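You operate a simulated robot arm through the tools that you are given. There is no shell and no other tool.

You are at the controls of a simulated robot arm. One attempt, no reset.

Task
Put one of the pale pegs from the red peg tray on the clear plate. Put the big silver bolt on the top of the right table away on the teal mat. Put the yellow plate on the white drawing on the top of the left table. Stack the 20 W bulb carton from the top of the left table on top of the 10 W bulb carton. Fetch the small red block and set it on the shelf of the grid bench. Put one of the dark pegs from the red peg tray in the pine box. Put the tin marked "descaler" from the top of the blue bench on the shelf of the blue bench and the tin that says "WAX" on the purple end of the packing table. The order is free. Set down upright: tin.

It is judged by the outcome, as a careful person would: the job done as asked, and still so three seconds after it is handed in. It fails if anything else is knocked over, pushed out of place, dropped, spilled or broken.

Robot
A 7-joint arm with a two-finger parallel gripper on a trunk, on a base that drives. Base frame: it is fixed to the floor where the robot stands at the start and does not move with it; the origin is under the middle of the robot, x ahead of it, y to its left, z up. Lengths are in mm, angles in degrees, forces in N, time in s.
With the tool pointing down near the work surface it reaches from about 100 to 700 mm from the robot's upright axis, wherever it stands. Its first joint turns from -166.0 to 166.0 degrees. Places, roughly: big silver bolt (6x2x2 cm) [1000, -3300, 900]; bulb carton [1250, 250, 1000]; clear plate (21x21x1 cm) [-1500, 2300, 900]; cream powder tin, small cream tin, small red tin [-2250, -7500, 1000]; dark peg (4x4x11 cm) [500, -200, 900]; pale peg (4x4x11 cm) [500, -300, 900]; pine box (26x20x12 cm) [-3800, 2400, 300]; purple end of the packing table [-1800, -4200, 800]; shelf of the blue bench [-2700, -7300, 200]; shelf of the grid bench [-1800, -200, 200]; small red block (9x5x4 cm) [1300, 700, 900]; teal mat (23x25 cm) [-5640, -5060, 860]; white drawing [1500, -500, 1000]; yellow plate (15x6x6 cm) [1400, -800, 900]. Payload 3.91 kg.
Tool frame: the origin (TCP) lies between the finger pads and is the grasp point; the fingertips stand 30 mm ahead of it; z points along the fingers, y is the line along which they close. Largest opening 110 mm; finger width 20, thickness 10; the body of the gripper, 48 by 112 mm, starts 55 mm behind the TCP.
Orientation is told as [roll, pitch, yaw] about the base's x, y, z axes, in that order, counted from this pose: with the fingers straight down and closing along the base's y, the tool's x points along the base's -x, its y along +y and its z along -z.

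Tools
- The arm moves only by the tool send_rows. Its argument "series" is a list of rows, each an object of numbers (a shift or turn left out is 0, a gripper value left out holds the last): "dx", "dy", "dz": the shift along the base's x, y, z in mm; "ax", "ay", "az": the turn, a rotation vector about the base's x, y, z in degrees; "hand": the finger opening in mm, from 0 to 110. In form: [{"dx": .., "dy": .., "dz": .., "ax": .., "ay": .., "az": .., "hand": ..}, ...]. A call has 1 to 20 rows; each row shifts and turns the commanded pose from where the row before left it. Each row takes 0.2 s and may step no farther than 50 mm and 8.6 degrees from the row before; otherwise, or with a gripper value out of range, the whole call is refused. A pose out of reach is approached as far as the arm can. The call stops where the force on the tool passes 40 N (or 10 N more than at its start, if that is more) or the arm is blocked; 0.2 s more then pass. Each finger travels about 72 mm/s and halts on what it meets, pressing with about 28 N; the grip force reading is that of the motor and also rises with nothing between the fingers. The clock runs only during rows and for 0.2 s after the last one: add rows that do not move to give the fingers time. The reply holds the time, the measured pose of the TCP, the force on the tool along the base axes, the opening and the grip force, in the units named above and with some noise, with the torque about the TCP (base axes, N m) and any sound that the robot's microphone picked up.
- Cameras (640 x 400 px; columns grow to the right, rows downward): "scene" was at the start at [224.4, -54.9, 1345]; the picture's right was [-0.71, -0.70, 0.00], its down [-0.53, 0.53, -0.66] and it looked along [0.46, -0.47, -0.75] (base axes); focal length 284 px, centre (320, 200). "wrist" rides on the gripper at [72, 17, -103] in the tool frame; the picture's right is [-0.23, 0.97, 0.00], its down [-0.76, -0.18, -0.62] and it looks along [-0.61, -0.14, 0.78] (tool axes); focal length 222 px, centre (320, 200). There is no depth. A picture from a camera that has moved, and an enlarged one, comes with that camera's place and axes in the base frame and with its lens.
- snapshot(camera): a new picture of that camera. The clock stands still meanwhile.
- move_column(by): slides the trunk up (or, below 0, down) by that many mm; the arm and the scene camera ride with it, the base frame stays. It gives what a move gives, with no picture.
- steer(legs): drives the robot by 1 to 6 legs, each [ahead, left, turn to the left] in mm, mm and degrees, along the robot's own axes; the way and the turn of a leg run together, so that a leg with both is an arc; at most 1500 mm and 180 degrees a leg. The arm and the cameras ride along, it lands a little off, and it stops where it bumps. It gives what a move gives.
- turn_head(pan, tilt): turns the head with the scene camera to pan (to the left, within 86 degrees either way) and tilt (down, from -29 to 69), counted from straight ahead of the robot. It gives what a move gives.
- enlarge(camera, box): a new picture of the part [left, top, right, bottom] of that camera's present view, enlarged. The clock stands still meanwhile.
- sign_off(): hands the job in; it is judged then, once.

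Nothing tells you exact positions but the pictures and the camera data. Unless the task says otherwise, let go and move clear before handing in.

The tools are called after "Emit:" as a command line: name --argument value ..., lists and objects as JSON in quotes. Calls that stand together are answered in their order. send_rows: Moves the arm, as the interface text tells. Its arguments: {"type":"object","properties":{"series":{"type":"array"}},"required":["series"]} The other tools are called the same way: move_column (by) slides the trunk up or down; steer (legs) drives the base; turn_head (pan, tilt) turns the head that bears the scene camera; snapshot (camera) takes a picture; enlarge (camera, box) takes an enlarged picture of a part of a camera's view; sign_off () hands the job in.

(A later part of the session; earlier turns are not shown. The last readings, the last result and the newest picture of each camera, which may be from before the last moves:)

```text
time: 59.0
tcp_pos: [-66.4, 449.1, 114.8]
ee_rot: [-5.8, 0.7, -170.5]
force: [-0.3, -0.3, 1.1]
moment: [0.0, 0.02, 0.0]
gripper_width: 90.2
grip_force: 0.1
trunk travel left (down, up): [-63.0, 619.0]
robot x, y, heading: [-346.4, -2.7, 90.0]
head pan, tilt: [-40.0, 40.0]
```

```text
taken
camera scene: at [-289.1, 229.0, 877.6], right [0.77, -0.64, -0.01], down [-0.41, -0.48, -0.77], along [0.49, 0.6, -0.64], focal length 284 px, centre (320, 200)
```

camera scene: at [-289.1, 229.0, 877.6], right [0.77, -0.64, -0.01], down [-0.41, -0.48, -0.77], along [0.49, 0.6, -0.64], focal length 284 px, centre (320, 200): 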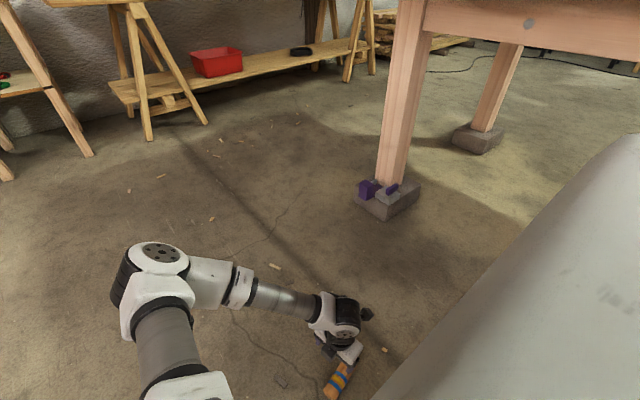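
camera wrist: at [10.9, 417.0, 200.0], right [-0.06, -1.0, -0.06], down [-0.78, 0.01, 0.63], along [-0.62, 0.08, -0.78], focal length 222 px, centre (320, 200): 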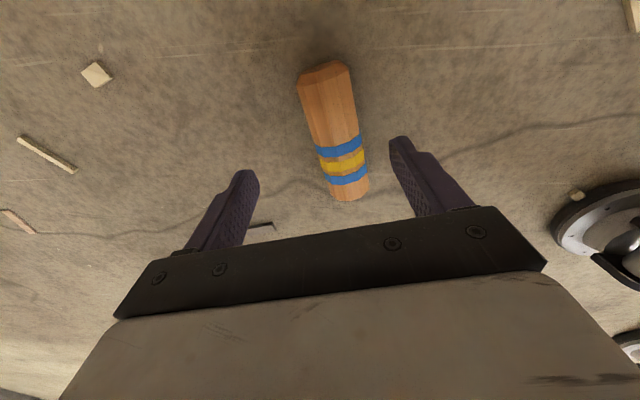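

The arm is too folded to reach the floor here. I'll raise the hand, shift the robot 150 mm sideways away from the peg, and reach out farther.

Emit:
send_rows --series '[{"dz": 45}, {"dz": 45, "ax": 3}, {"dz": 20, "ax": 2.9}, {}]'

Emit:
steer --legs '[[0, 170, 0]]'

Emit:
send_rows --series '[{"dx": 45, "dy": -10}, {"dx": 45, "dy": -10}, {"dx": 45, "dy": -10}, {"dx": 36, "dy": 0}, {}]'

Emit:
snapshot --camera "wrist"

```text
time: 60.0
tcp_pos: [-65.6, 444.4, 224.5]
ee_rot: [-11.4, 1.8, -170.6]
force: [0.4, -0.2, 0.8]
moment: [-0.02, 0.02, 0.03]
gripper_width: 89.9
grip_force: 0.1
trunk travel left (down, up): [-63.0, 619.0]
robot x, y, heading: [-346.3, 2.2, 90.0]
head pan, tilt: [-40.0, 40.0]
```

```text
time: 61.9
tcp_pos: [-235.2, 444.5, 223.7]
ee_rot: [-11.1, 1.6, -170.5]
force: [-0.3, 0.1, 0.2]
moment: [-0.01, 0.03, -0.02]
gripper_width: 89.7
grip_force: 0.0
trunk travel left (down, up): [-63.0, 619.0]
robot x, y, heading: [-512.2, -0.6, 90.2]
head pan, tilt: [-40.0, 40.0]
```

```text
time: 63.1
tcp_pos: [-61.5, 412.6, 223.1]
ee_rot: [-10.9, 1.7, -170.4]
force: [0.2, -0.3, -0.4]
moment: [0.03, -0.01, 0.01]
gripper_width: 89.9
grip_force: 0.0
trunk travel left (down, up): [-63.0, 619.0]
robot x, y, heading: [-512.3, 1.9, 90.2]
head pan, tilt: [-40.0, 40.0]
```

```text
taken
camera wrist: at [14.1, 388.3, 322.4], right [-0.06, -0.98, -0.19], down [-0.78, -0.07, 0.62], along [-0.62, 0.19, -0.76], focal length 222 px, centre (320, 200)
```

wrist: 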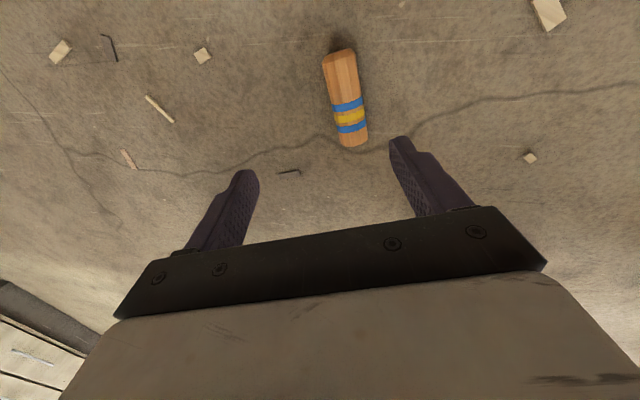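

I turned the wrist the wrong way; correcting to vertical and re-checking.

Emit:
send_rows --series '[{"ax": -5.5, "ay": -0.1}, {"ax": -5.5, "ay": -0.1}, {}]'

Emit:
snapshot --camera "wrist"

```text
time: 63.9
tcp_pos: [-61.9, 414.6, 224.6]
ee_rot: [-0.5, 0.2, -170.5]
force: [-0.1, 0.0, -0.6]
moment: [0.0, 0.0, -0.03]
gripper_width: 89.7
grip_force: 0.2
trunk travel left (down, up): [-63.0, 619.0]
robot x, y, heading: [-512.6, -1.0, 89.8]
head pan, tilt: [-40.0, 40.0]
```

```text
taken
camera wrist: at [12.9, 406.9, 327.6], right [-0.06, -1.0, -0.01], down [-0.78, 0.04, 0.62], along [-0.62, 0.05, -0.78], focal length 222 px, centre (320, 200)
```

wrist: 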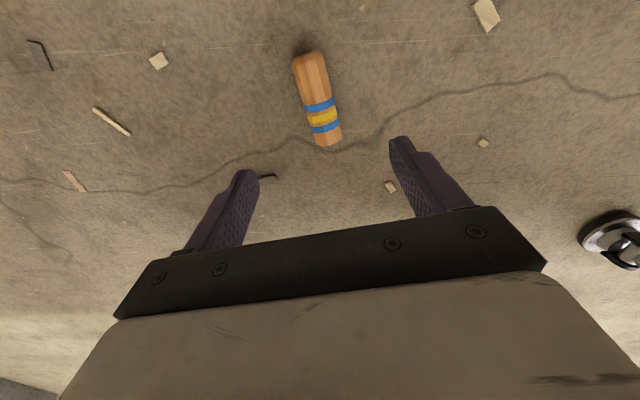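

Emit:
send_rows --series '[{"dx": -6, "dy": 4, "dz": -40}, {"dz": -40}, {"dz": -40}, {"dz": -40}, {"dz": -27}, {}]'

Emit:
snapshot --camera "wrist"

```text
time: 65.5
tcp_pos: [-55.0, 465.4, 88.2]
ee_rot: [-5.1, 3.0, -169.7]
force: [0.0, -0.2, 0.2]
moment: [0.03, -0.04, -0.03]
gripper_width: 90.1
grip_force: 0.0
trunk travel left (down, up): [-63.0, 619.0]
robot x, y, heading: [-510.9, 3.3, 89.9]
head pan, tilt: [-40.0, 40.0]
stopped in row 6: the arm was blocked; the commanded pose is now the measured one
```

```text
taken
camera wrist: at [16.1, 452.1, 192.3], right [-0.04, -0.99, -0.1], down [-0.8, -0.02, 0.6], along [-0.59, 0.11, -0.8], focal length 222 px, centre (320, 200)
```

wrist: 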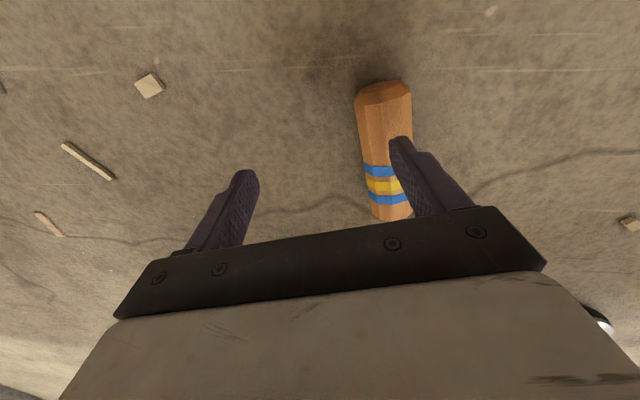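

Emit:
send_rows --series '[{"dz": 20}, {"dz": 20}]'

Emit:
turn_head --pan -50 --tilt 40

Emit:
snapshot --camera "scene"

Emit:
turn_head --pan -20 --tilt 45

Emit:
snapshot --camera "scene"

```text
time: 66.3
tcp_pos: [-54.5, 460.4, 118.1]
ee_rot: [-5.0, 2.7, -170.4]
force: [0.5, -0.2, 0.0]
moment: [0.01, -0.03, -0.05]
gripper_width: 90.0
grip_force: 0.0
trunk travel left (down, up): [-63.0, 619.0]
robot x, y, heading: [-516.1, -2.3, 90.1]
head pan, tilt: [-40.0, 40.0]
stopped in row 2: the arm was blocked; the commanded pose is now the measured one
```

```text
time: 67.1
tcp_pos: [-55.4, 460.9, 118.5]
ee_rot: [-5.0, 2.7, -170.1]
force: [-0.2, 0.5, -0.1]
moment: [-0.02, 0.03, 0.01]
gripper_width: 90.0
grip_force: 0.1
trunk travel left (down, up): [-63.0, 619.0]
robot x, y, heading: [-515.4, 1.7, 90.0]
head pan, tilt: [-50.0, 40.0]
```

```text
taken
camera scene: at [-451.0, 211.6, 888.2], right [0.64, -0.76, -0.02], down [-0.49, -0.4, -0.78], along [0.59, 0.51, -0.63], focal length 284 px, centre (320, 200)
```

scene: 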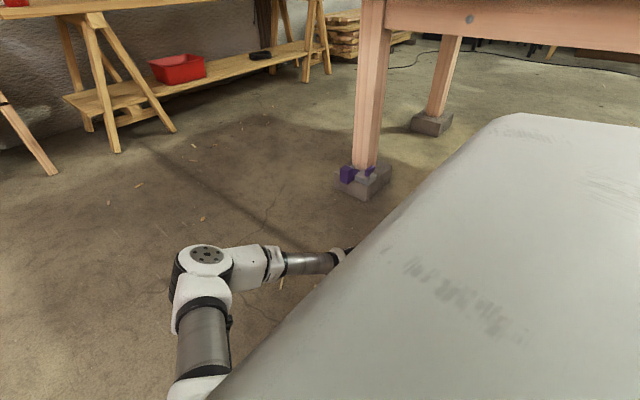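

```text
time: 68.0
tcp_pos: [-54.1, 462.1, 119.7]
ee_rot: [-4.9, 2.7, -170.2]
force: [-0.5, 0.0, 1.4]
moment: [0.01, -0.02, 0.0]
gripper_width: 90.1
grip_force: 0.1
trunk travel left (down, up): [-63.0, 619.0]
robot x, y, heading: [-515.8, -0.4, 89.9]
head pan, tilt: [-20.0, 45.0]
```

```text
taken
camera scene: at [-488.4, 234.0, 881.4], right [0.94, -0.34, -0.01], down [-0.24, -0.65, -0.72], along [0.24, 0.68, -0.69], focal length 284 px, centre (320, 200)
```

scene: 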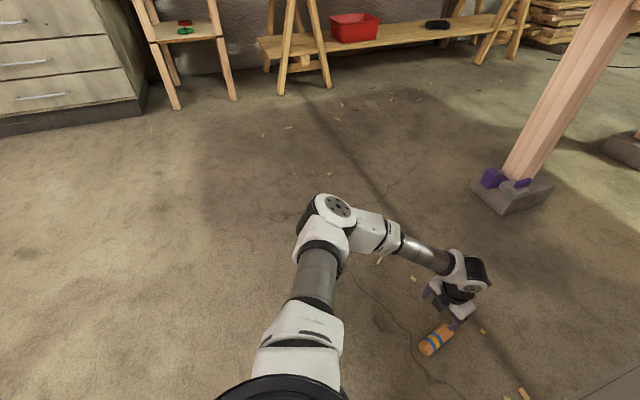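

The robot body seems to be tilting slightly — something under the trunk touches when it's this low. I'll raise the trunk a little and retry with the arm.

Emit:
move_column --by 60

Emit:
send_rows --series '[{"ax": -5, "ay": 0, "dz": 20}, {}]'

Emit:
snapshot --camera "scene"

```text
time: 69.0
tcp_pos: [-59.3, 451.4, 148.3]
ee_rot: [-2.9, 1.9, -170.2]
force: [-0.5, 0.8, 0.2]
moment: [-0.01, 0.01, -0.03]
gripper_width: 90.1
grip_force: 0.0
trunk travel left (down, up): [-123.0, 559.0]
robot x, y, heading: [-513.0, -0.2, 90.2]
head pan, tilt: [-20.0, 45.0]
```

```text
time: 69.6
tcp_pos: [-57.2, 451.6, 169.5]
ee_rot: [2.1, 1.0, -170.0]
force: [-0.1, 0.3, -0.6]
moment: [0.0, 0.01, -0.02]
gripper_width: 90.1
grip_force: 0.1
trunk travel left (down, up): [-123.0, 559.0]
robot x, y, heading: [-514.8, -2.7, 90.2]
head pan, tilt: [-20.0, 45.0]
```

```text
taken
camera scene: at [-487.4, 247.4, 923.1], right [0.94, -0.34, 0.0], down [-0.24, -0.66, -0.71], along [0.24, 0.66, -0.71], focal length 284 px, centre (320, 200)
```

scene: 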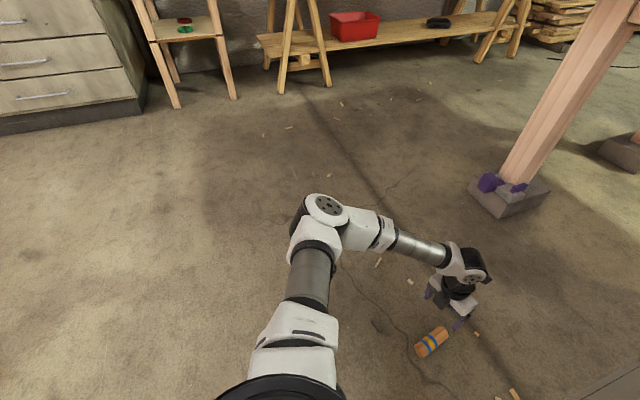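

Now the robot is level. Re-align over the peg and descend with the arm.

Emit:
send_rows --series '[{"dx": -11, "dy": -33, "ax": 2.0, "ay": 1.0}, {}]'

Emit:
snapshot --camera "wrist"

```text
time: 70.2
tcp_pos: [-69.2, 416.6, 169.6]
ee_rot: [-0.2, 0.4, -170.0]
force: [-0.5, -0.4, 0.3]
moment: [0.03, 0.01, -0.02]
gripper_width: 90.0
grip_force: 0.2
trunk travel left (down, up): [-123.0, 559.0]
robot x, y, heading: [-514.2, -1.5, 90.0]
head pan, tilt: [-20.0, 45.0]
```

```text
taken
camera wrist: at [5.3, 411.9, 273.3], right [-0.06, -1.0, 0.0], down [-0.79, 0.04, 0.62], along [-0.62, 0.04, -0.79], focal length 222 px, centre (320, 200)
```

wrist: 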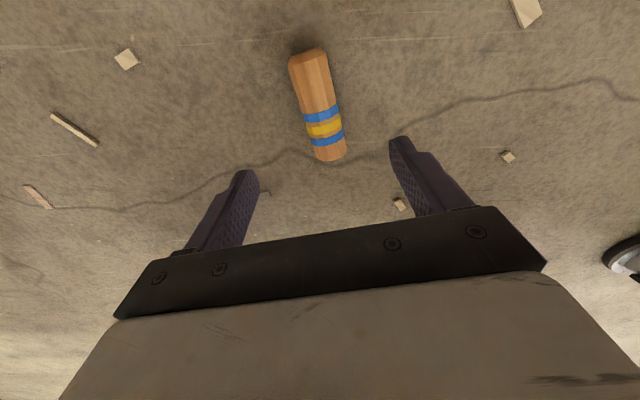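

Emit:
send_rows --series '[{"dx": 3, "dy": 4, "dz": -30}, {"dz": -30}, {"dz": -30}, {"dz": -25}, {"dz": -17}]'

Emit:
snapshot --camera "wrist"

```text
time: 71.4
tcp_pos: [-65.0, 422.8, 36.4]
ee_rot: [-0.3, 0.4, -170.0]
force: [0.2, -0.5, 0.0]
moment: [0.01, -0.02, 0.02]
gripper_width: 89.6
grip_force: 0.0
trunk travel left (down, up): [-123.0, 559.0]
robot x, y, heading: [-515.1, 0.4, 90.3]
head pan, tilt: [-20.0, 45.0]
```

```text
taken
camera wrist: at [9.1, 417.5, 140.5], right [-0.06, -1.0, -0.01], down [-0.79, 0.04, 0.62], along [-0.62, 0.04, -0.79], focal length 222 px, centre (320, 200)
```

wrist: 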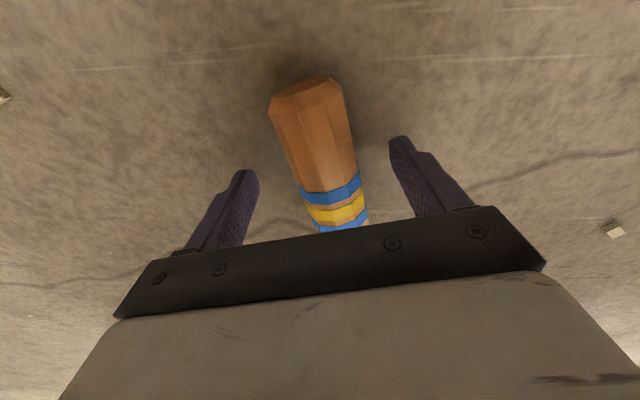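

Emit:
send_rows --series '[{"hand": 0}, {}, {}, {}, {}]'

Emit:
send_rows --series '[{"dz": 30}, {"dz": 30}, {"dz": 30}, {"dz": 30}, {"dz": 30}, {}]'

Emit:
snapshot --camera "wrist"

```text
time: 72.6
tcp_pos: [-65.8, 423.0, 36.1]
ee_rot: [-0.2, 0.5, -170.1]
force: [0.5, 0.7, 0.2]
moment: [0.0, 0.05, 0.01]
gripper_width: 38.7
grip_force: 28.4
trunk travel left (down, up): [-123.0, 559.0]
robot x, y, heading: [-511.2, -5.6, 90.1]
head pan, tilt: [-20.0, 45.0]
```

```text
time: 74.0
tcp_pos: [-64.0, 422.9, 186.8]
ee_rot: [-0.3, 0.5, -170.1]
force: [-0.1, -0.7, -0.5]
moment: [0.01, -0.03, 0.0]
gripper_width: 38.5
grip_force: 27.6
trunk travel left (down, up): [-123.0, 559.0]
robot x, y, heading: [-513.8, -1.4, 90.2]
head pan, tilt: [-20.0, 45.0]
```

```text
taken
camera wrist: at [10.3, 417.6, 291.0], right [-0.06, -1.0, 0.0], down [-0.79, 0.04, 0.62], along [-0.62, 0.04, -0.79], focal length 222 px, centre (320, 200)
```

wrist: 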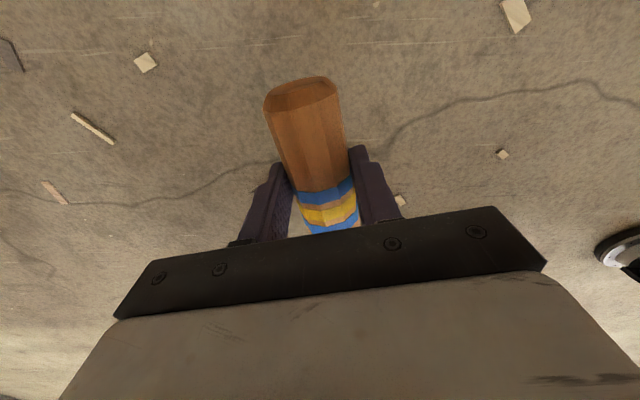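

Peg is held. I'll wait a moment to check for creep while raising the trunk, then drive in short steps watching the grip.

Emit:
move_column --by 400

Emit:
send_rows --series '[{"dz": 45, "dx": -20}, {"dz": 45, "dx": -20}, {"dz": 45, "dx": -20}, {"dz": 45, "dx": -20}, {"dz": 45, "dx": -20}, {"dz": 45, "dx": -20}, {"dz": 45}, {"dz": 45}, {"dz": 45}, {"dz": 45}, {}]'

Emit:
snapshot --camera "wrist"

```text
time: 77.8
tcp_pos: [-64.1, 422.3, 587.5]
ee_rot: [-0.1, 0.4, -170.1]
force: [0.6, -0.1, -0.8]
moment: [0.0, -0.01, -0.02]
gripper_width: 38.6
grip_force: 28.1
trunk travel left (down, up): [-523.0, 159.0]
robot x, y, heading: [-514.9, 0.1, 90.4]
head pan, tilt: [-20.0, 45.0]
```

```text
time: 80.2
tcp_pos: [-182.8, 424.6, 1037.1]
ee_rot: [-0.2, 0.5, -169.9]
force: [0.4, 0.2, -0.8]
moment: [0.02, 0.0, 0.03]
gripper_width: 38.7
grip_force: 28.3
trunk travel left (down, up): [-523.0, 159.0]
robot x, y, heading: [-512.5, -0.5, 90.2]
head pan, tilt: [-20.0, 45.0]
```

```text
taken
camera wrist: at [-108.1, 418.3, 1139.7], right [-0.06, -1.0, 0.0], down [-0.79, 0.04, 0.62], along [-0.62, 0.04, -0.79], focal length 222 px, centre (320, 200)
```

wrist: 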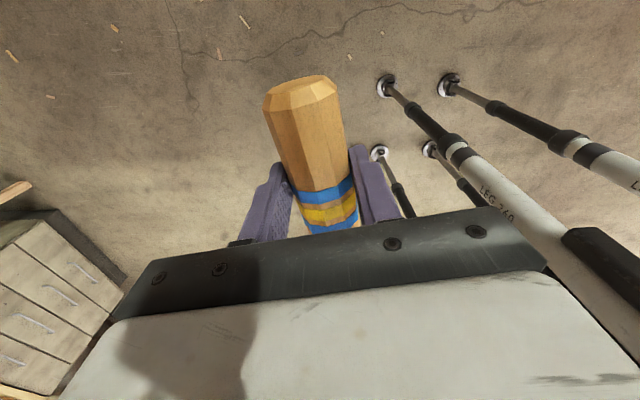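

No slip so far. Trying one modest drive leg forward and checking the grip.

Emit:
steer --legs '[[300, 0, 0]]'

Emit:
snapshot --camera "wrist"

```text
time: 82.3
tcp_pos: [-185.9, 723.1, 1036.0]
ee_rot: [-0.1, 0.4, -169.7]
force: [0.3, 0.1, -0.5]
moment: [-0.04, -0.01, 0.0]
gripper_width: 38.7
grip_force: 27.9
trunk travel left (down, up): [-523.0, 159.0]
robot x, y, heading: [-514.5, 299.3, 90.4]
head pan, tilt: [-20.0, 45.0]
```

```text
taken
camera wrist: at [-111.5, 717.9, 1139.0], right [-0.05, -1.0, 0.0], down [-0.79, 0.04, 0.62], along [-0.62, 0.03, -0.79], focal length 222 px, centre (320, 200)
```

wrist: 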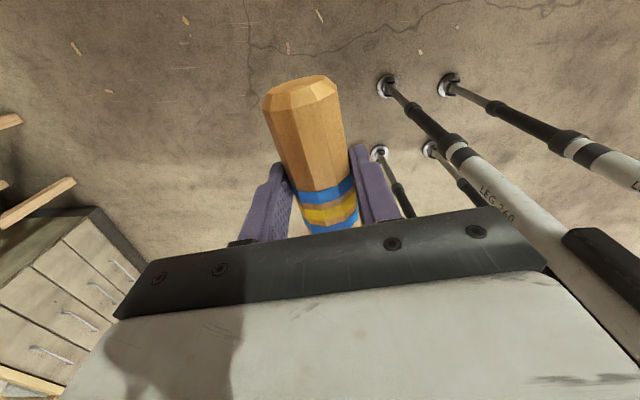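

Still firm. Continuing: forward to y≈1000, then left.

Emit:
steer --legs '[[600, 0, 0], [0, 500, 0]]'

Emit:
turn_head --pan 20 --tilt 20

Emit:
snapshot --camera "scene"

Emit:
turn_head --pan 80 --tilt 20

Emit:
snapshot --camera "scene"

```text
time: 89.8
tcp_pos: [-703.3, 1326.8, 1036.5]
ee_rot: [-0.2, 0.4, -169.3]
force: [1.1, -0.2, -1.5]
moment: [0.01, -0.01, 0.0]
gripper_width: 38.4
grip_force: 28.1
trunk travel left (down, up): [-523.0, 159.0]
robot x, y, heading: [-1029.1, 898.1, 91.1]
head pan, tilt: [-20.0, 45.0]
```

```text
time: 90.8
tcp_pos: [-703.7, 1326.2, 1035.9]
ee_rot: [-0.2, 0.4, -169.3]
force: [0.2, -0.3, -1.1]
moment: [0.0, -0.03, -0.04]
gripper_width: 38.5
grip_force: 28.2
trunk travel left (down, up): [-523.0, 159.0]
robot x, y, heading: [-1028.1, 896.9, 90.9]
head pan, tilt: [20.0, 20.0]
```

```text
taken
camera scene: at [-1066.0, 1155.4, 1361.7], right [0.93, 0.36, 0.0], down [0.12, -0.32, -0.94], along [-0.34, 0.88, -0.34], focal length 284 px, centre (320, 200)
```

scene: 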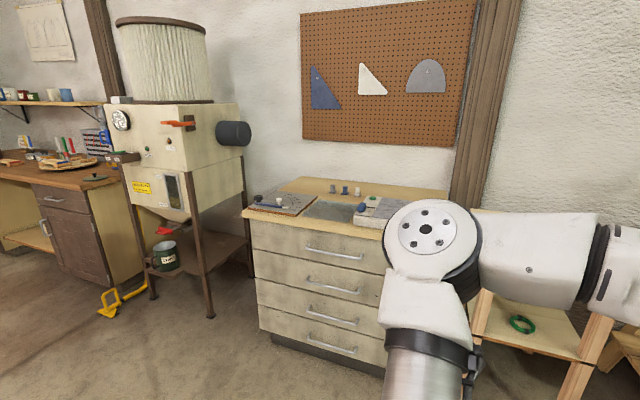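

```text
time: 92.1
tcp_pos: [-703.4, 1325.8, 1034.5]
ee_rot: [-0.2, 0.5, -169.2]
force: [-0.2, -0.4, -0.8]
moment: [0.01, 0.0, 0.01]
gripper_width: 38.3
grip_force: 27.6
trunk travel left (down, up): [-523.0, 159.0]
robot x, y, heading: [-1031.3, 896.9, 90.9]
head pan, tilt: [80.0, 20.0]
```

```text
taken
camera scene: at [-1124.7, 1083.2, 1361.8], right [0.16, 0.99, 0.0], down [0.34, -0.05, -0.94], along [-0.93, 0.15, -0.34], focal length 284 px, centre (320, 200)
```

scene: 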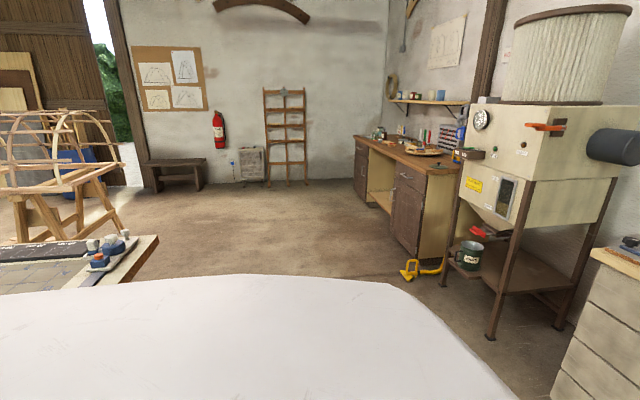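

Emit:
turn_head --pan 25 --tilt 30

Emit:
enlarge --camera "scene" --box '[240, 120, 480, 270]'

```text
time: 93.4
tcp_pos: [-705.0, 1325.8, 1036.0]
ee_rot: [-0.2, 0.4, -169.1]
force: [-0.1, 0.5, -1.0]
moment: [-0.02, 0.01, 0.01]
gripper_width: 38.5
grip_force: 27.8
trunk travel left (down, up): [-523.0, 159.0]
robot x, y, heading: [-1029.4, 896.7, 91.0]
head pan, tilt: [25.0, 30.0]
```

```text
2.67 times, centred on (360, 195) of scene
camera zoom: at [-1072.4, 1149.7, 1345.7], right [0.9, 0.44, 0.0], down [0.22, -0.45, -0.87], along [-0.38, 0.78, -0.5], focal length 758 px, centre (213, 213)
```

zoom: 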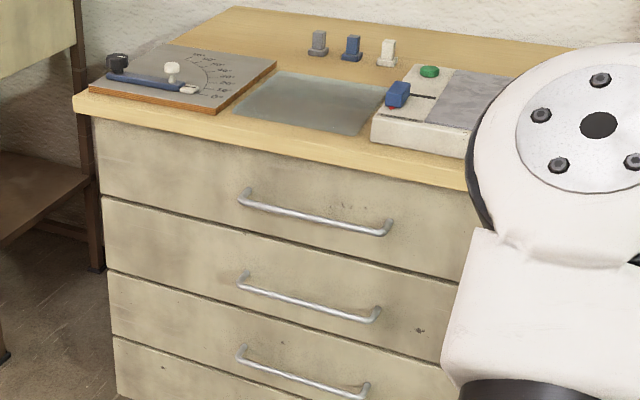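

The clear plate is the glass square on the cabinet top, around (-1425, 2270). I'll move in front of it.

Emit:
steer --legs '[[0, 400, -1], [450, 0, 0]]'

Emit:
turn_head --pan 15 --tilt 40

Emit:
snapshot --camera "scene"

Emit:
snapshot --camera "wrist"

```text
time: 99.3
tcp_pos: [-1101.0, 1767.1, 1036.5]
ee_rot: [-0.2, 0.4, -169.7]
force: [-0.4, -0.6, -0.6]
moment: [0.0, -0.03, 0.02]
gripper_width: 38.6
grip_force: 27.8
trunk travel left (down, up): [-523.0, 159.0]
robot x, y, heading: [-1430.8, 1338.3, 90.2]
head pan, tilt: [25.0, 30.0]
```

```text
time: 100.0
tcp_pos: [-1101.4, 1766.1, 1035.9]
ee_rot: [-0.2, 0.3, -169.7]
force: [0.3, -0.4, -1.2]
moment: [0.01, 0.01, -0.01]
gripper_width: 38.4
grip_force: 27.8
trunk travel left (down, up): [-523.0, 159.0]
robot x, y, heading: [-1434.7, 1343.7, 90.2]
head pan, tilt: [15.0, 40.0]
```

```text
taken
camera scene: at [-1454.7, 1593.7, 1330.4], right [0.96, 0.27, 0.0], down [0.17, -0.62, -0.77], along [-0.2, 0.74, -0.64], focal length 284 px, centre (320, 200)
```

scene: 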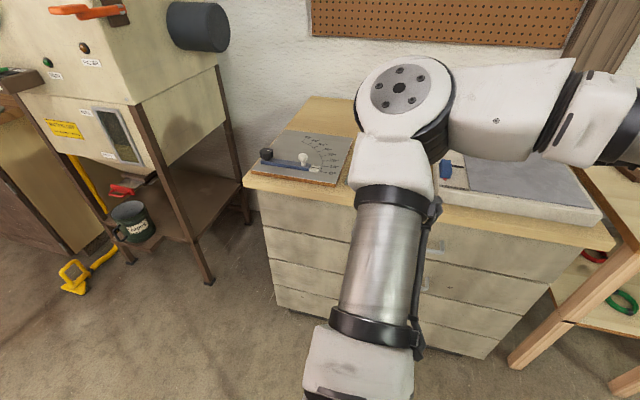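

```text
taken
camera wrist: at [-1026.5, 1761.4, 1139.2], right [-0.05, -1.0, 0.0], down [-0.79, 0.04, 0.62], along [-0.62, 0.03, -0.79], focal length 222 px, centre (320, 200)
```

wrist: 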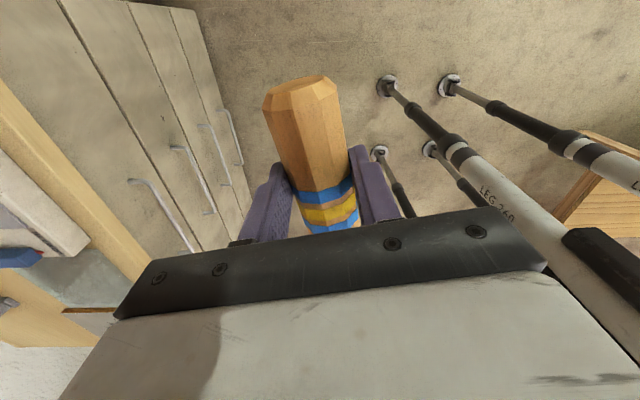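

I'll raise the hand a little and move it over toward the plate, then look with the wrist camera.

Emit:
send_rows --series '[{"dz": 40}, {"dx": -35, "dy": 30}, {"dx": -35, "dy": 30}, {"dx": -35, "dy": 30}, {"dx": -35, "dy": 30}, {"dx": -35, "dy": 30}, {"dx": -35, "dy": 30}, {"dx": -35, "dy": 30}, {"dx": -35, "dy": 30}, {"dx": -35, "dy": 30}, {}]'

Emit:
snapshot --camera "wrist"

Emit:
snapshot --camera "scene"

```text
time: 102.5
tcp_pos: [-1416.7, 2036.8, 1076.7]
ee_rot: [-0.2, 0.4, -169.7]
force: [-0.1, 0.5, -1.2]
moment: [-0.02, -0.01, -0.05]
gripper_width: 38.7
grip_force: 28.0
trunk travel left (down, up): [-523.0, 159.0]
robot x, y, heading: [-1429.1, 1339.4, 90.3]
head pan, tilt: [15.0, 40.0]
```

```text
taken
camera wrist: at [-1341.6, 2031.3, 1179.7], right [-0.05, -1.0, 0.0], down [-0.79, 0.04, 0.62], along [-0.62, 0.03, -0.79], focal length 222 px, centre (320, 200)
```

wrist: 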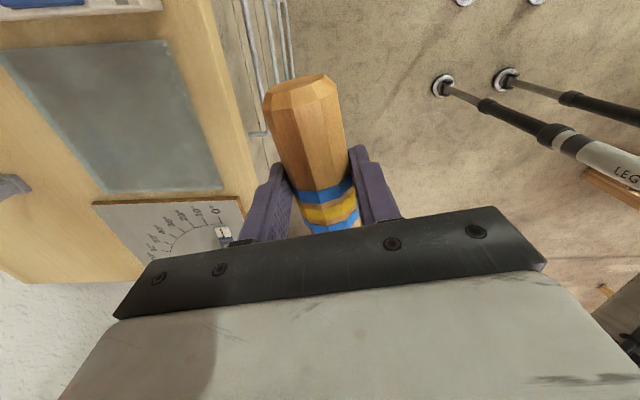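

```text
taken
camera scene: at [-1454.7, 1593.7, 1330.4], right [0.96, 0.27, 0.0], down [0.17, -0.62, -0.77], along [-0.2, 0.74, -0.64], focal length 284 px, centre (320, 200)
```

scene: 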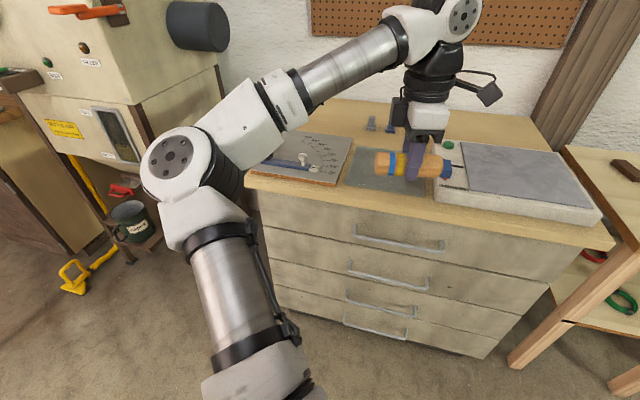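

Plate corners give centre ≈(-1455, 2325), top z≈851. I'll drive 100 mm closer, then move over it and lower.

Emit:
steer --legs '[[100, 0, 0]]'

Emit:
send_rows --series '[{"dx": -10, "dy": 40}, {"dx": -10, "dy": 40}, {"dx": -10, "dy": 40}, {"dx": -10, "dy": 40}, {"dy": 25}, {}]'

Emit:
snapshot --camera "wrist"

Emit:
snapshot --camera "scene"

```text
time: 103.6
tcp_pos: [-1416.9, 2136.7, 1075.0]
ee_rot: [-0.2, 0.4, -169.6]
force: [-1.1, 0.6, -0.5]
moment: [-0.03, 0.01, 0.0]
gripper_width: 38.3
grip_force: 28.0
trunk travel left (down, up): [-523.0, 159.0]
robot x, y, heading: [-1430.5, 1444.1, 90.7]
head pan, tilt: [15.0, 40.0]
```

```text
time: 105.0
tcp_pos: [-1458.1, 2321.8, 1078.4]
ee_rot: [-0.2, 0.4, -169.6]
force: [0.2, -0.4, -0.2]
moment: [-0.01, 0.0, 0.02]
gripper_width: 38.6
grip_force: 28.3
trunk travel left (down, up): [-523.0, 159.0]
robot x, y, heading: [-1433.8, 1442.7, 90.6]
head pan, tilt: [15.0, 40.0]
```

```text
taken
camera wrist: at [-1383.3, 2316.8, 1181.0], right [-0.05, -1.0, -0.01], down [-0.79, 0.03, 0.62], along [-0.62, 0.03, -0.79], focal length 222 px, centre (320, 200)
```

wrist: 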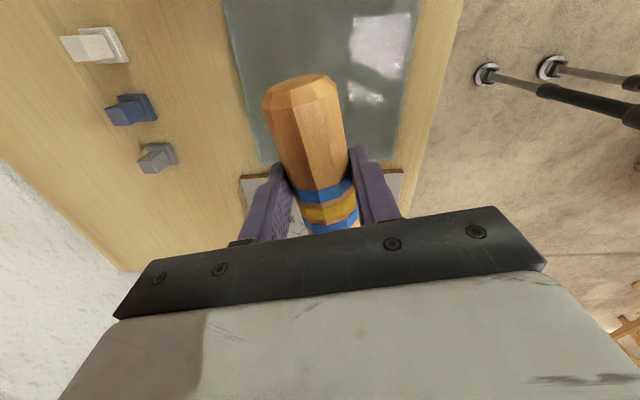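

```text
taken
camera scene: at [-1456.1, 1694.8, 1330.4], right [0.96, 0.27, 0.0], down [0.17, -0.62, -0.77], along [-0.21, 0.74, -0.64], focal length 284 px, centre (320, 200)
```

scene: 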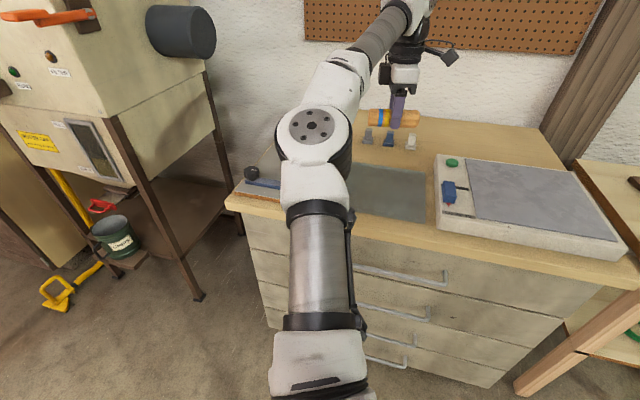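

Centred over the plate. Lowering to lay the peg on it.

Emit:
send_rows --series '[{"dz": -45}, {"dz": -45}, {"dz": -45}, {"dz": -35}, {"dz": -10}, {}]'

Emit:
snapshot --camera "wrist"

Emit:
enlarge --camera "scene" --box '[320, 100, 480, 200]'

```text
time: 106.4
tcp_pos: [-1457.4, 2321.8, 901.0]
ee_rot: [-0.5, 0.5, -169.7]
force: [-0.7, 2.9, 26.5]
moment: [-0.16, 0.06, 0.08]
gripper_width: 38.6
grip_force: 28.1
trunk travel left (down, up): [-523.0, 159.0]
robot x, y, heading: [-1430.4, 1445.7, 90.6]
head pan, tilt: [15.0, 40.0]
```

```text
taken
camera wrist: at [-1383.4, 2316.4, 1003.8], right [-0.05, -1.0, -0.01], down [-0.79, 0.03, 0.62], along [-0.62, 0.04, -0.79], focal length 222 px, centre (320, 200)
```

wrist: 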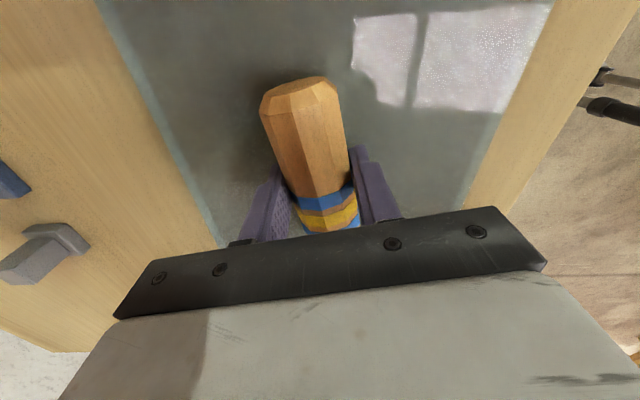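

```text
4.00 times, centred on (400, 150) of scene
camera zoom: at [-1455.9, 1692.3, 1331.3], right [0.96, 0.27, 0.0], down [0.17, -0.62, -0.77], along [-0.21, 0.74, -0.64], focal length 1137 px, centre (0, 400)
```

zoom: 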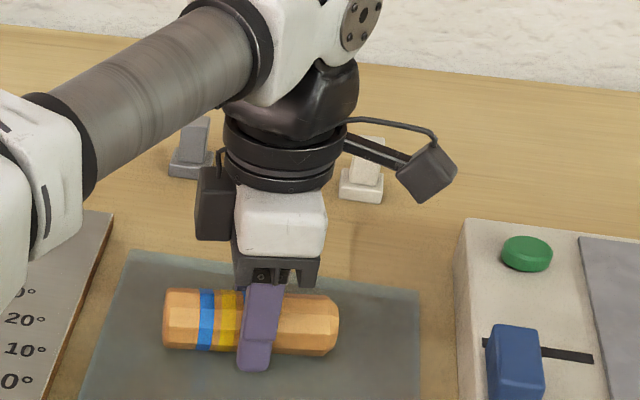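

Contact (26 N) — the peg is on the plate. Relieving the pressure and opening.

Emit:
send_rows --series '[{"dz": 3}, {}, {"hand": 50}, {"hand": 62}, {}, {}]'

Emit:
enlarge --camera "scene" --box '[320, 100, 480, 200]'

```text
time: 107.8
tcp_pos: [-1457.3, 2322.1, 899.7]
ee_rot: [-0.1, 0.4, -169.6]
force: [-1.7, 6.0, 15.7]
moment: [-0.4, 0.12, -0.08]
gripper_width: 59.1
grip_force: 0.0
trunk travel left (down, up): [-523.0, 159.0]
robot x, y, heading: [-1433.6, 1443.3, 90.7]
head pan, tilt: [15.0, 40.0]
```

```text
4.00 times, centred on (400, 150) of scene
camera zoom: at [-1456.0, 1693.6, 1330.7], right [0.96, 0.27, 0.0], down [0.17, -0.62, -0.77], along [-0.2, 0.74, -0.64], focal length 1137 px, centre (0, 400)
```

zoom: 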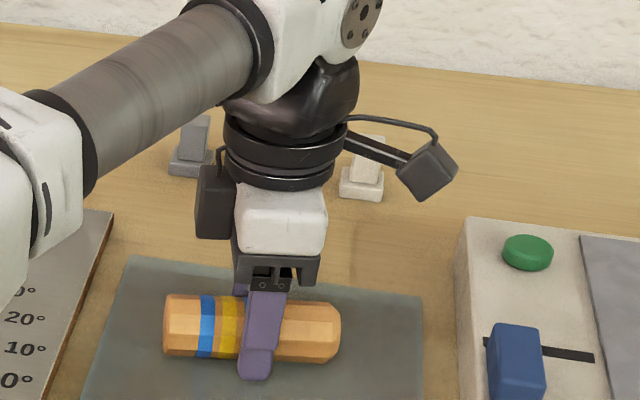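

Emit:
send_rows --series '[{"dz": 8}, {"dz": 20}, {"dz": 40}, {"dz": 45}, {"dz": 45}, {"dz": 30}]'

Emit:
enlarge --camera "scene" --box '[320, 100, 480, 200]'

Emit:
snapshot --camera "wrist"

```text
time: 109.2
tcp_pos: [-1459.2, 2322.8, 1088.5]
ee_rot: [-0.1, 0.4, -169.6]
force: [-0.1, -0.5, -0.6]
moment: [-0.01, 0.0, 0.01]
gripper_width: 61.9
grip_force: 0.0
trunk travel left (down, up): [-523.0, 159.0]
robot x, y, heading: [-1433.8, 1440.1, 90.4]
head pan, tilt: [15.0, 40.0]
```

```text
4.00 times, centred on (400, 150) of scene
camera zoom: at [-1455.8, 1694.6, 1330.4], right [0.96, 0.27, 0.0], down [0.17, -0.62, -0.77], along [-0.21, 0.74, -0.64], focal length 1137 px, centre (0, 400)
```

zoom: 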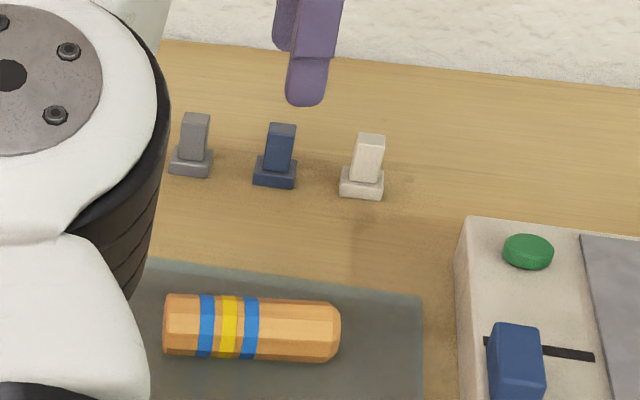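

```text
taken
camera wrist: at [-1383.9, 2317.1, 1192.4], right [-0.05, -1.0, 0.0], down [-0.79, 0.03, 0.62], along [-0.62, 0.03, -0.79], focal length 222 px, centre (320, 200)
```

wrist: 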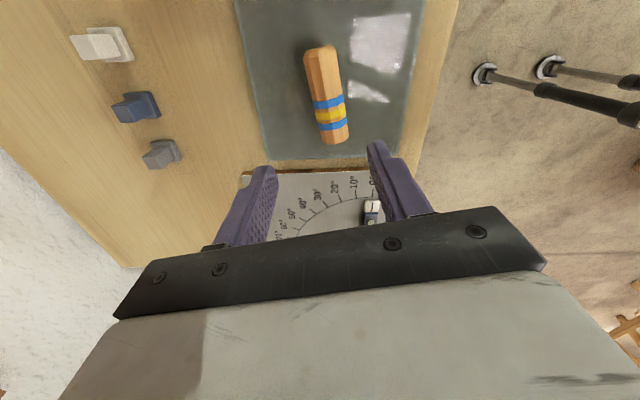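

The pale peg rests on the clear plate. Now I retract the arm and drive back to the peg tray for a dark peg.

Emit:
send_rows --series '[{"dy": -45, "hand": 110}, {"dy": -45}, {"dy": -45}, {"dx": 35, "dy": -34, "az": -2}, {"dx": 35, "dy": -34, "az": -2}, {"dx": 35, "dy": -34, "az": -2}, {"dx": 35, "dy": -34, "az": -2}, {"dx": 35, "dy": -34, "az": -2}, {"dx": 35, "dy": -34}, {"dx": 35, "dy": -34}, {"dx": 35, "dy": -34}, {"dx": 30, "dy": -34}, {"dx": 30, "dy": -34}]'

Emit:
steer --legs '[[-450, 0, 0], [0, -900, 0], [-900, 0, 0], [0, 0, -90]]'

Emit:
turn_head --pan 0 --tilt 30

Emit:
snapshot --camera "scene"

```text
time: 112.0
tcp_pos: [-1119.7, 1843.9, 1086.4]
ee_rot: [-0.2, 0.4, -179.7]
force: [-0.3, -0.8, 0.4]
moment: [0.01, 0.0, -0.02]
gripper_width: 109.8
grip_force: 0.0
trunk travel left (down, up): [-523.0, 159.0]
robot x, y, heading: [-1433.1, 1442.2, 90.3]
head pan, tilt: [15.0, 40.0]
```

```text
time: 130.0
tcp_pos: [-115.0, -214.7, 1086.7]
ee_rot: [-0.2, 0.4, 90.1]
force: [0.9, 0.1, 0.2]
moment: [0.01, -0.01, 0.0]
gripper_width: 109.9
grip_force: 0.0
trunk travel left (down, up): [-523.0, 159.0]
robot x, y, heading: [-513.9, 102.7, 0.2]
head pan, tilt: [15.0, 40.0]
```

```text
time: 130.8
tcp_pos: [-114.5, -214.5, 1088.0]
ee_rot: [-0.3, 0.3, 89.9]
force: [0.3, 0.2, -0.3]
moment: [-0.05, -0.04, -0.02]
gripper_width: 109.9
grip_force: 0.1
trunk travel left (down, up): [-523.0, 159.0]
robot x, y, heading: [-515.8, 99.3, 0.5]
head pan, tilt: [0.0, 30.0]
```

```text
taken
camera scene: at [-255.6, 101.2, 1345.7], right [0.0, -1.0, 0.0], down [-0.5, 0.0, -0.87], along [0.87, 0.0, -0.5], focal length 284 px, centre (320, 200)
```

scene: 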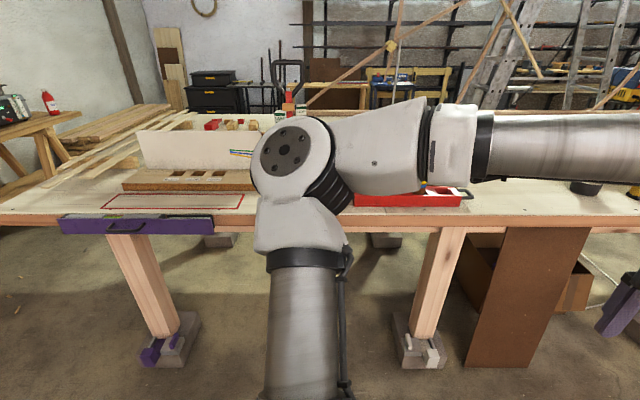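

Emit:
steer --legs '[[505, -100, 0]]'

Emit:
turn_head --pan -35 --tilt 40

Emit:
snapshot --camera "scene"

```text
time: 133.8
tcp_pos: [392.3, -311.9, 1085.9]
ee_rot: [-0.2, 0.5, 90.0]
force: [0.5, -0.2, -0.3]
moment: [0.03, 0.02, 0.01]
gripper_width: 109.9
grip_force: 0.0
trunk travel left (down, up): [-523.0, 159.0]
robot x, y, heading: [-9.6, 2.6, 0.1]
head pan, tilt: [0.0, 30.0]
```

```text
time: 134.8
tcp_pos: [392.4, -311.1, 1087.9]
ee_rot: [-0.2, 0.4, 90.0]
force: [0.5, -0.7, 0.2]
moment: [-0.02, 0.02, -0.01]
gripper_width: 110.0
grip_force: 0.0
trunk travel left (down, up): [-523.0, 159.0]
robot x, y, heading: [-6.3, 2.5, 0.3]
head pan, tilt: [-35.0, 40.0]
```

```text
taken
camera scene: at [231.1, -44.2, 1330.4], right [-0.57, -0.82, 0.0], down [-0.53, 0.37, -0.77], along [0.63, -0.44, -0.64], focal length 284 px, centre (320, 200)
```

scene: 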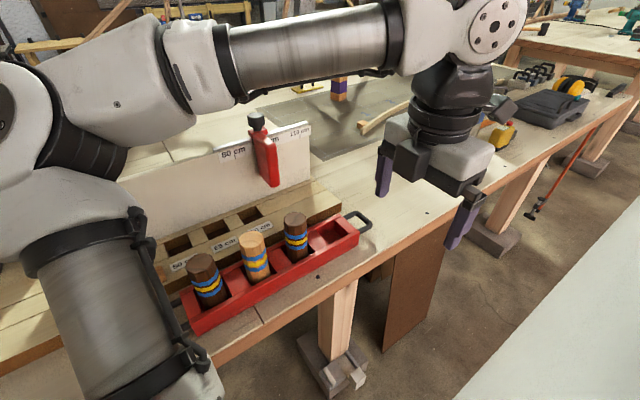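

Emit:
send_rows --series '[{"dx": 37, "dy": 25}, {"dx": 37, "dy": 25}, {"dx": 37, "dy": 26}, {"dx": 37, "dy": 26}, {}]'

Emit:
snapshot --camera "wrist"

```text
time: 136.0
tcp_pos: [537.9, -207.4, 1086.6]
ee_rot: [-0.1, 0.4, 90.0]
force: [0.3, 0.2, -0.4]
moment: [-0.01, -0.02, 0.0]
gripper_width: 110.0
grip_force: 0.1
trunk travel left (down, up): [-523.0, 159.0]
robot x, y, heading: [-7.7, 2.8, 0.2]
head pan, tilt: [-35.0, 40.0]
```

```text
taken
camera wrist: at [521.9, -280.2, 1190.9], right [-0.97, 0.23, -0.01], down [0.18, 0.77, 0.62], along [0.14, 0.6, -0.79], focal length 222 px, centre (320, 200)
```

wrist: 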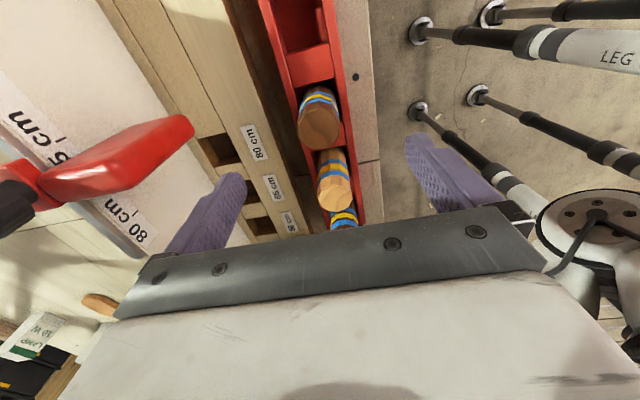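

Emit:
send_rows --series '[{"dx": 2, "dy": -5, "dz": -40}, {"dz": -40}, {"dz": -40}, {"dz": -18}, {}, {"hand": 0}, {}, {}, {}, {}]'

Emit:
snapshot --camera "wrist"

```text
time: 138.2
tcp_pos: [541.3, -214.1, 949.9]
ee_rot: [-0.2, 0.5, 89.9]
force: [-0.4, -0.6, 1.2]
moment: [0.05, 0.05, 0.0]
gripper_width: 38.8
grip_force: 28.5
trunk travel left (down, up): [-523.0, 159.0]
robot x, y, heading: [-8.5, 3.1, -0.0]
head pan, tilt: [-35.0, 40.0]
```

```text
taken
camera wrist: at [525.3, -286.8, 1053.7], right [-0.97, 0.23, 0.0], down [0.18, 0.77, 0.62], along [0.14, 0.6, -0.79], focal length 222 px, centre (320, 200)
```

wrist: 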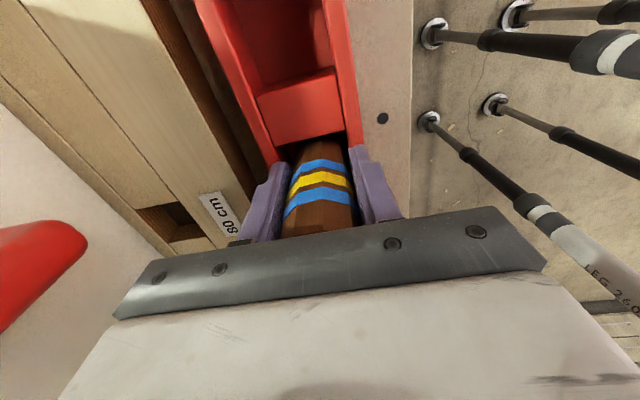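

Dark peg gripped. Lifting and retracting.

Emit:
send_rows --series '[{"dz": 40}, {"dz": 40}, {"dz": 40}, {"dz": 40}, {"dz": 25}, {"dx": -40, "dy": -20}, {"dx": -40, "dy": -20}, {"dx": -40, "dy": -20}, {"dx": -40, "dy": -20}, {}]'

Emit:
steer --legs '[[-500, 0, 0]]'

Emit:
steer --legs '[[0, 0, 20]]'

Emit:
snapshot --camera "wrist"

```text
time: 140.4
tcp_pos: [383.4, -294.6, 1133.9]
ee_rot: [-0.1, 0.3, 90.0]
force: [0.6, -0.6, -0.8]
moment: [-0.02, -0.01, 0.01]
gripper_width: 38.8
grip_force: 28.6
trunk travel left (down, up): [-523.0, 159.0]
robot x, y, heading: [-8.3, 3.7, 0.3]
head pan, tilt: [-35.0, 40.0]
```

```text
time: 143.4
tcp_pos: [-116.9, -293.0, 1135.1]
ee_rot: [-0.2, 0.4, 90.6]
force: [-1.0, -0.1, -0.9]
moment: [-0.04, -0.01, -0.01]
gripper_width: 38.9
grip_force: 27.8
trunk travel left (down, up): [-523.0, 159.0]
robot x, y, heading: [-511.8, -0.6, 0.7]
head pan, tilt: [-35.0, 40.0]
```

```text
time: 144.8
tcp_pos: [-40.7, -144.7, 1132.6]
ee_rot: [-0.1, 0.3, 110.2]
force: [0.1, 0.0, -1.4]
moment: [0.0, 0.0, -0.02]
gripper_width: 39.2
grip_force: 28.2
trunk travel left (down, up): [-523.0, 159.0]
robot x, y, heading: [-511.3, -0.2, 20.3]
head pan, tilt: [-35.0, 40.0]
```

```text
taken
camera wrist: at [-31.6, -217.8, 1237.4], right [-0.99, -0.12, 0.0], down [-0.1, 0.78, 0.62], along [-0.07, 0.61, -0.79], focal length 222 px, centre (320, 200)
```

wrist: 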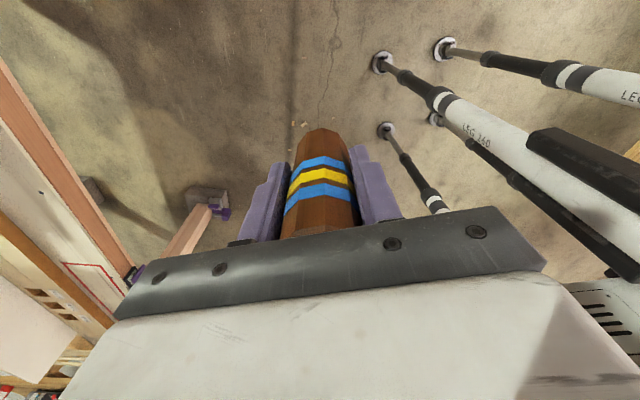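

Emit:
steer --legs '[[0, 0, 35]]'

Emit:
snapshot --camera "wrist"

Emit:
steer --legs '[[0, 0, 35]]'

Emit:
snapshot --camera "wrist"

```text
time: 147.0
tcp_pos: [-43.4, 151.6, 1133.9]
ee_rot: [-0.2, 0.4, 145.1]
force: [-0.6, -0.3, -1.3]
moment: [-0.02, -0.03, 0.03]
gripper_width: 39.1
grip_force: 28.0
trunk travel left (down, up): [-523.0, 159.0]
robot x, y, heading: [-509.8, 5.8, 55.0]
head pan, tilt: [-35.0, 40.0]
```

```text
taken
camera wrist: at [6.1, 95.3, 1237.4], right [-0.74, -0.67, 0.0], down [-0.53, 0.58, 0.62], along [-0.41, 0.46, -0.79], focal length 222 px, centre (320, 200)
```

wrist: 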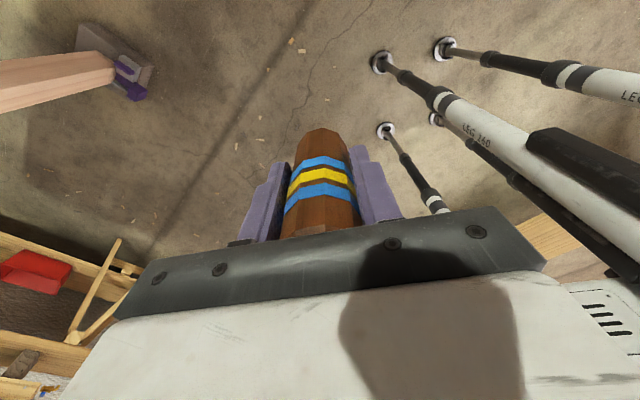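

```text
time: 149.1
tcp_pos: [-212.5, 390.5, 1134.2]
ee_rot: [-0.2, 0.5, 179.8]
force: [0.4, 0.3, 0.1]
moment: [0.0, -0.03, 0.0]
gripper_width: 39.2
grip_force: 28.0
trunk travel left (down, up): [-523.0, 159.0]
robot x, y, heading: [-513.3, 1.0, 89.7]
head pan, tilt: [-35.0, 40.0]
```

```text
taken
camera wrist: at [-140.5, 372.0, 1237.4], right [-0.23, -0.97, 0.0], down [-0.77, 0.18, 0.62], along [-0.6, 0.15, -0.79], focal length 222 px, centre (320, 200)
```

wrist: 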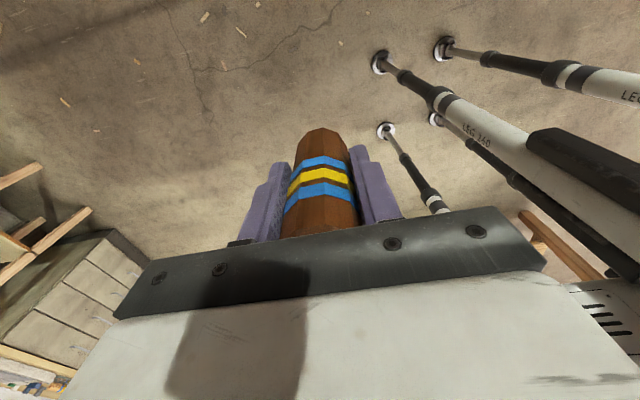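

No slip. Driving forward and then left toward the desk with the pine box.

Emit:
steer --legs '[[1000, 0, 0], [0, 1200, 0], [0, 1100, 0]]'

Emit:
turn_head --pan 35 --tilt 25

Emit:
snapshot --camera "scene"

```text
time: 172.0
tcp_pos: [-2522.1, 1407.3, 1134.0]
ee_rot: [-0.1, 0.4, -179.5]
force: [0.9, 0.3, -0.5]
moment: [0.0, -0.01, 0.02]
gripper_width: 38.7
grip_force: 27.8
trunk travel left (down, up): [-523.0, 159.0]
robot x, y, heading: [-2817.2, 1012.5, 90.9]
head pan, tilt: [-35.0, 40.0]
```

```text
time: 173.4
tcp_pos: [-2522.7, 1406.8, 1133.1]
ee_rot: [-0.3, 0.4, -179.3]
force: [-0.1, 0.5, -0.2]
moment: [-0.01, -0.02, -0.01]
gripper_width: 38.9
grip_force: 28.3
trunk travel left (down, up): [-523.0, 159.0]
robot x, y, heading: [-2814.5, 1013.8, 90.6]
head pan, tilt: [35.0, 25.0]
```

```text
taken
camera scene: at [-2872.1, 1257.5, 1353.7], right [0.81, 0.58, 0.0], down [0.25, -0.34, -0.91], along [-0.53, 0.74, -0.42], focal length 284 px, centre (320, 200)
```

scene: 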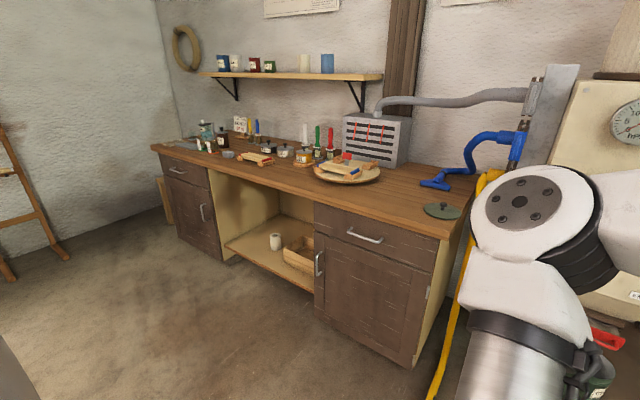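

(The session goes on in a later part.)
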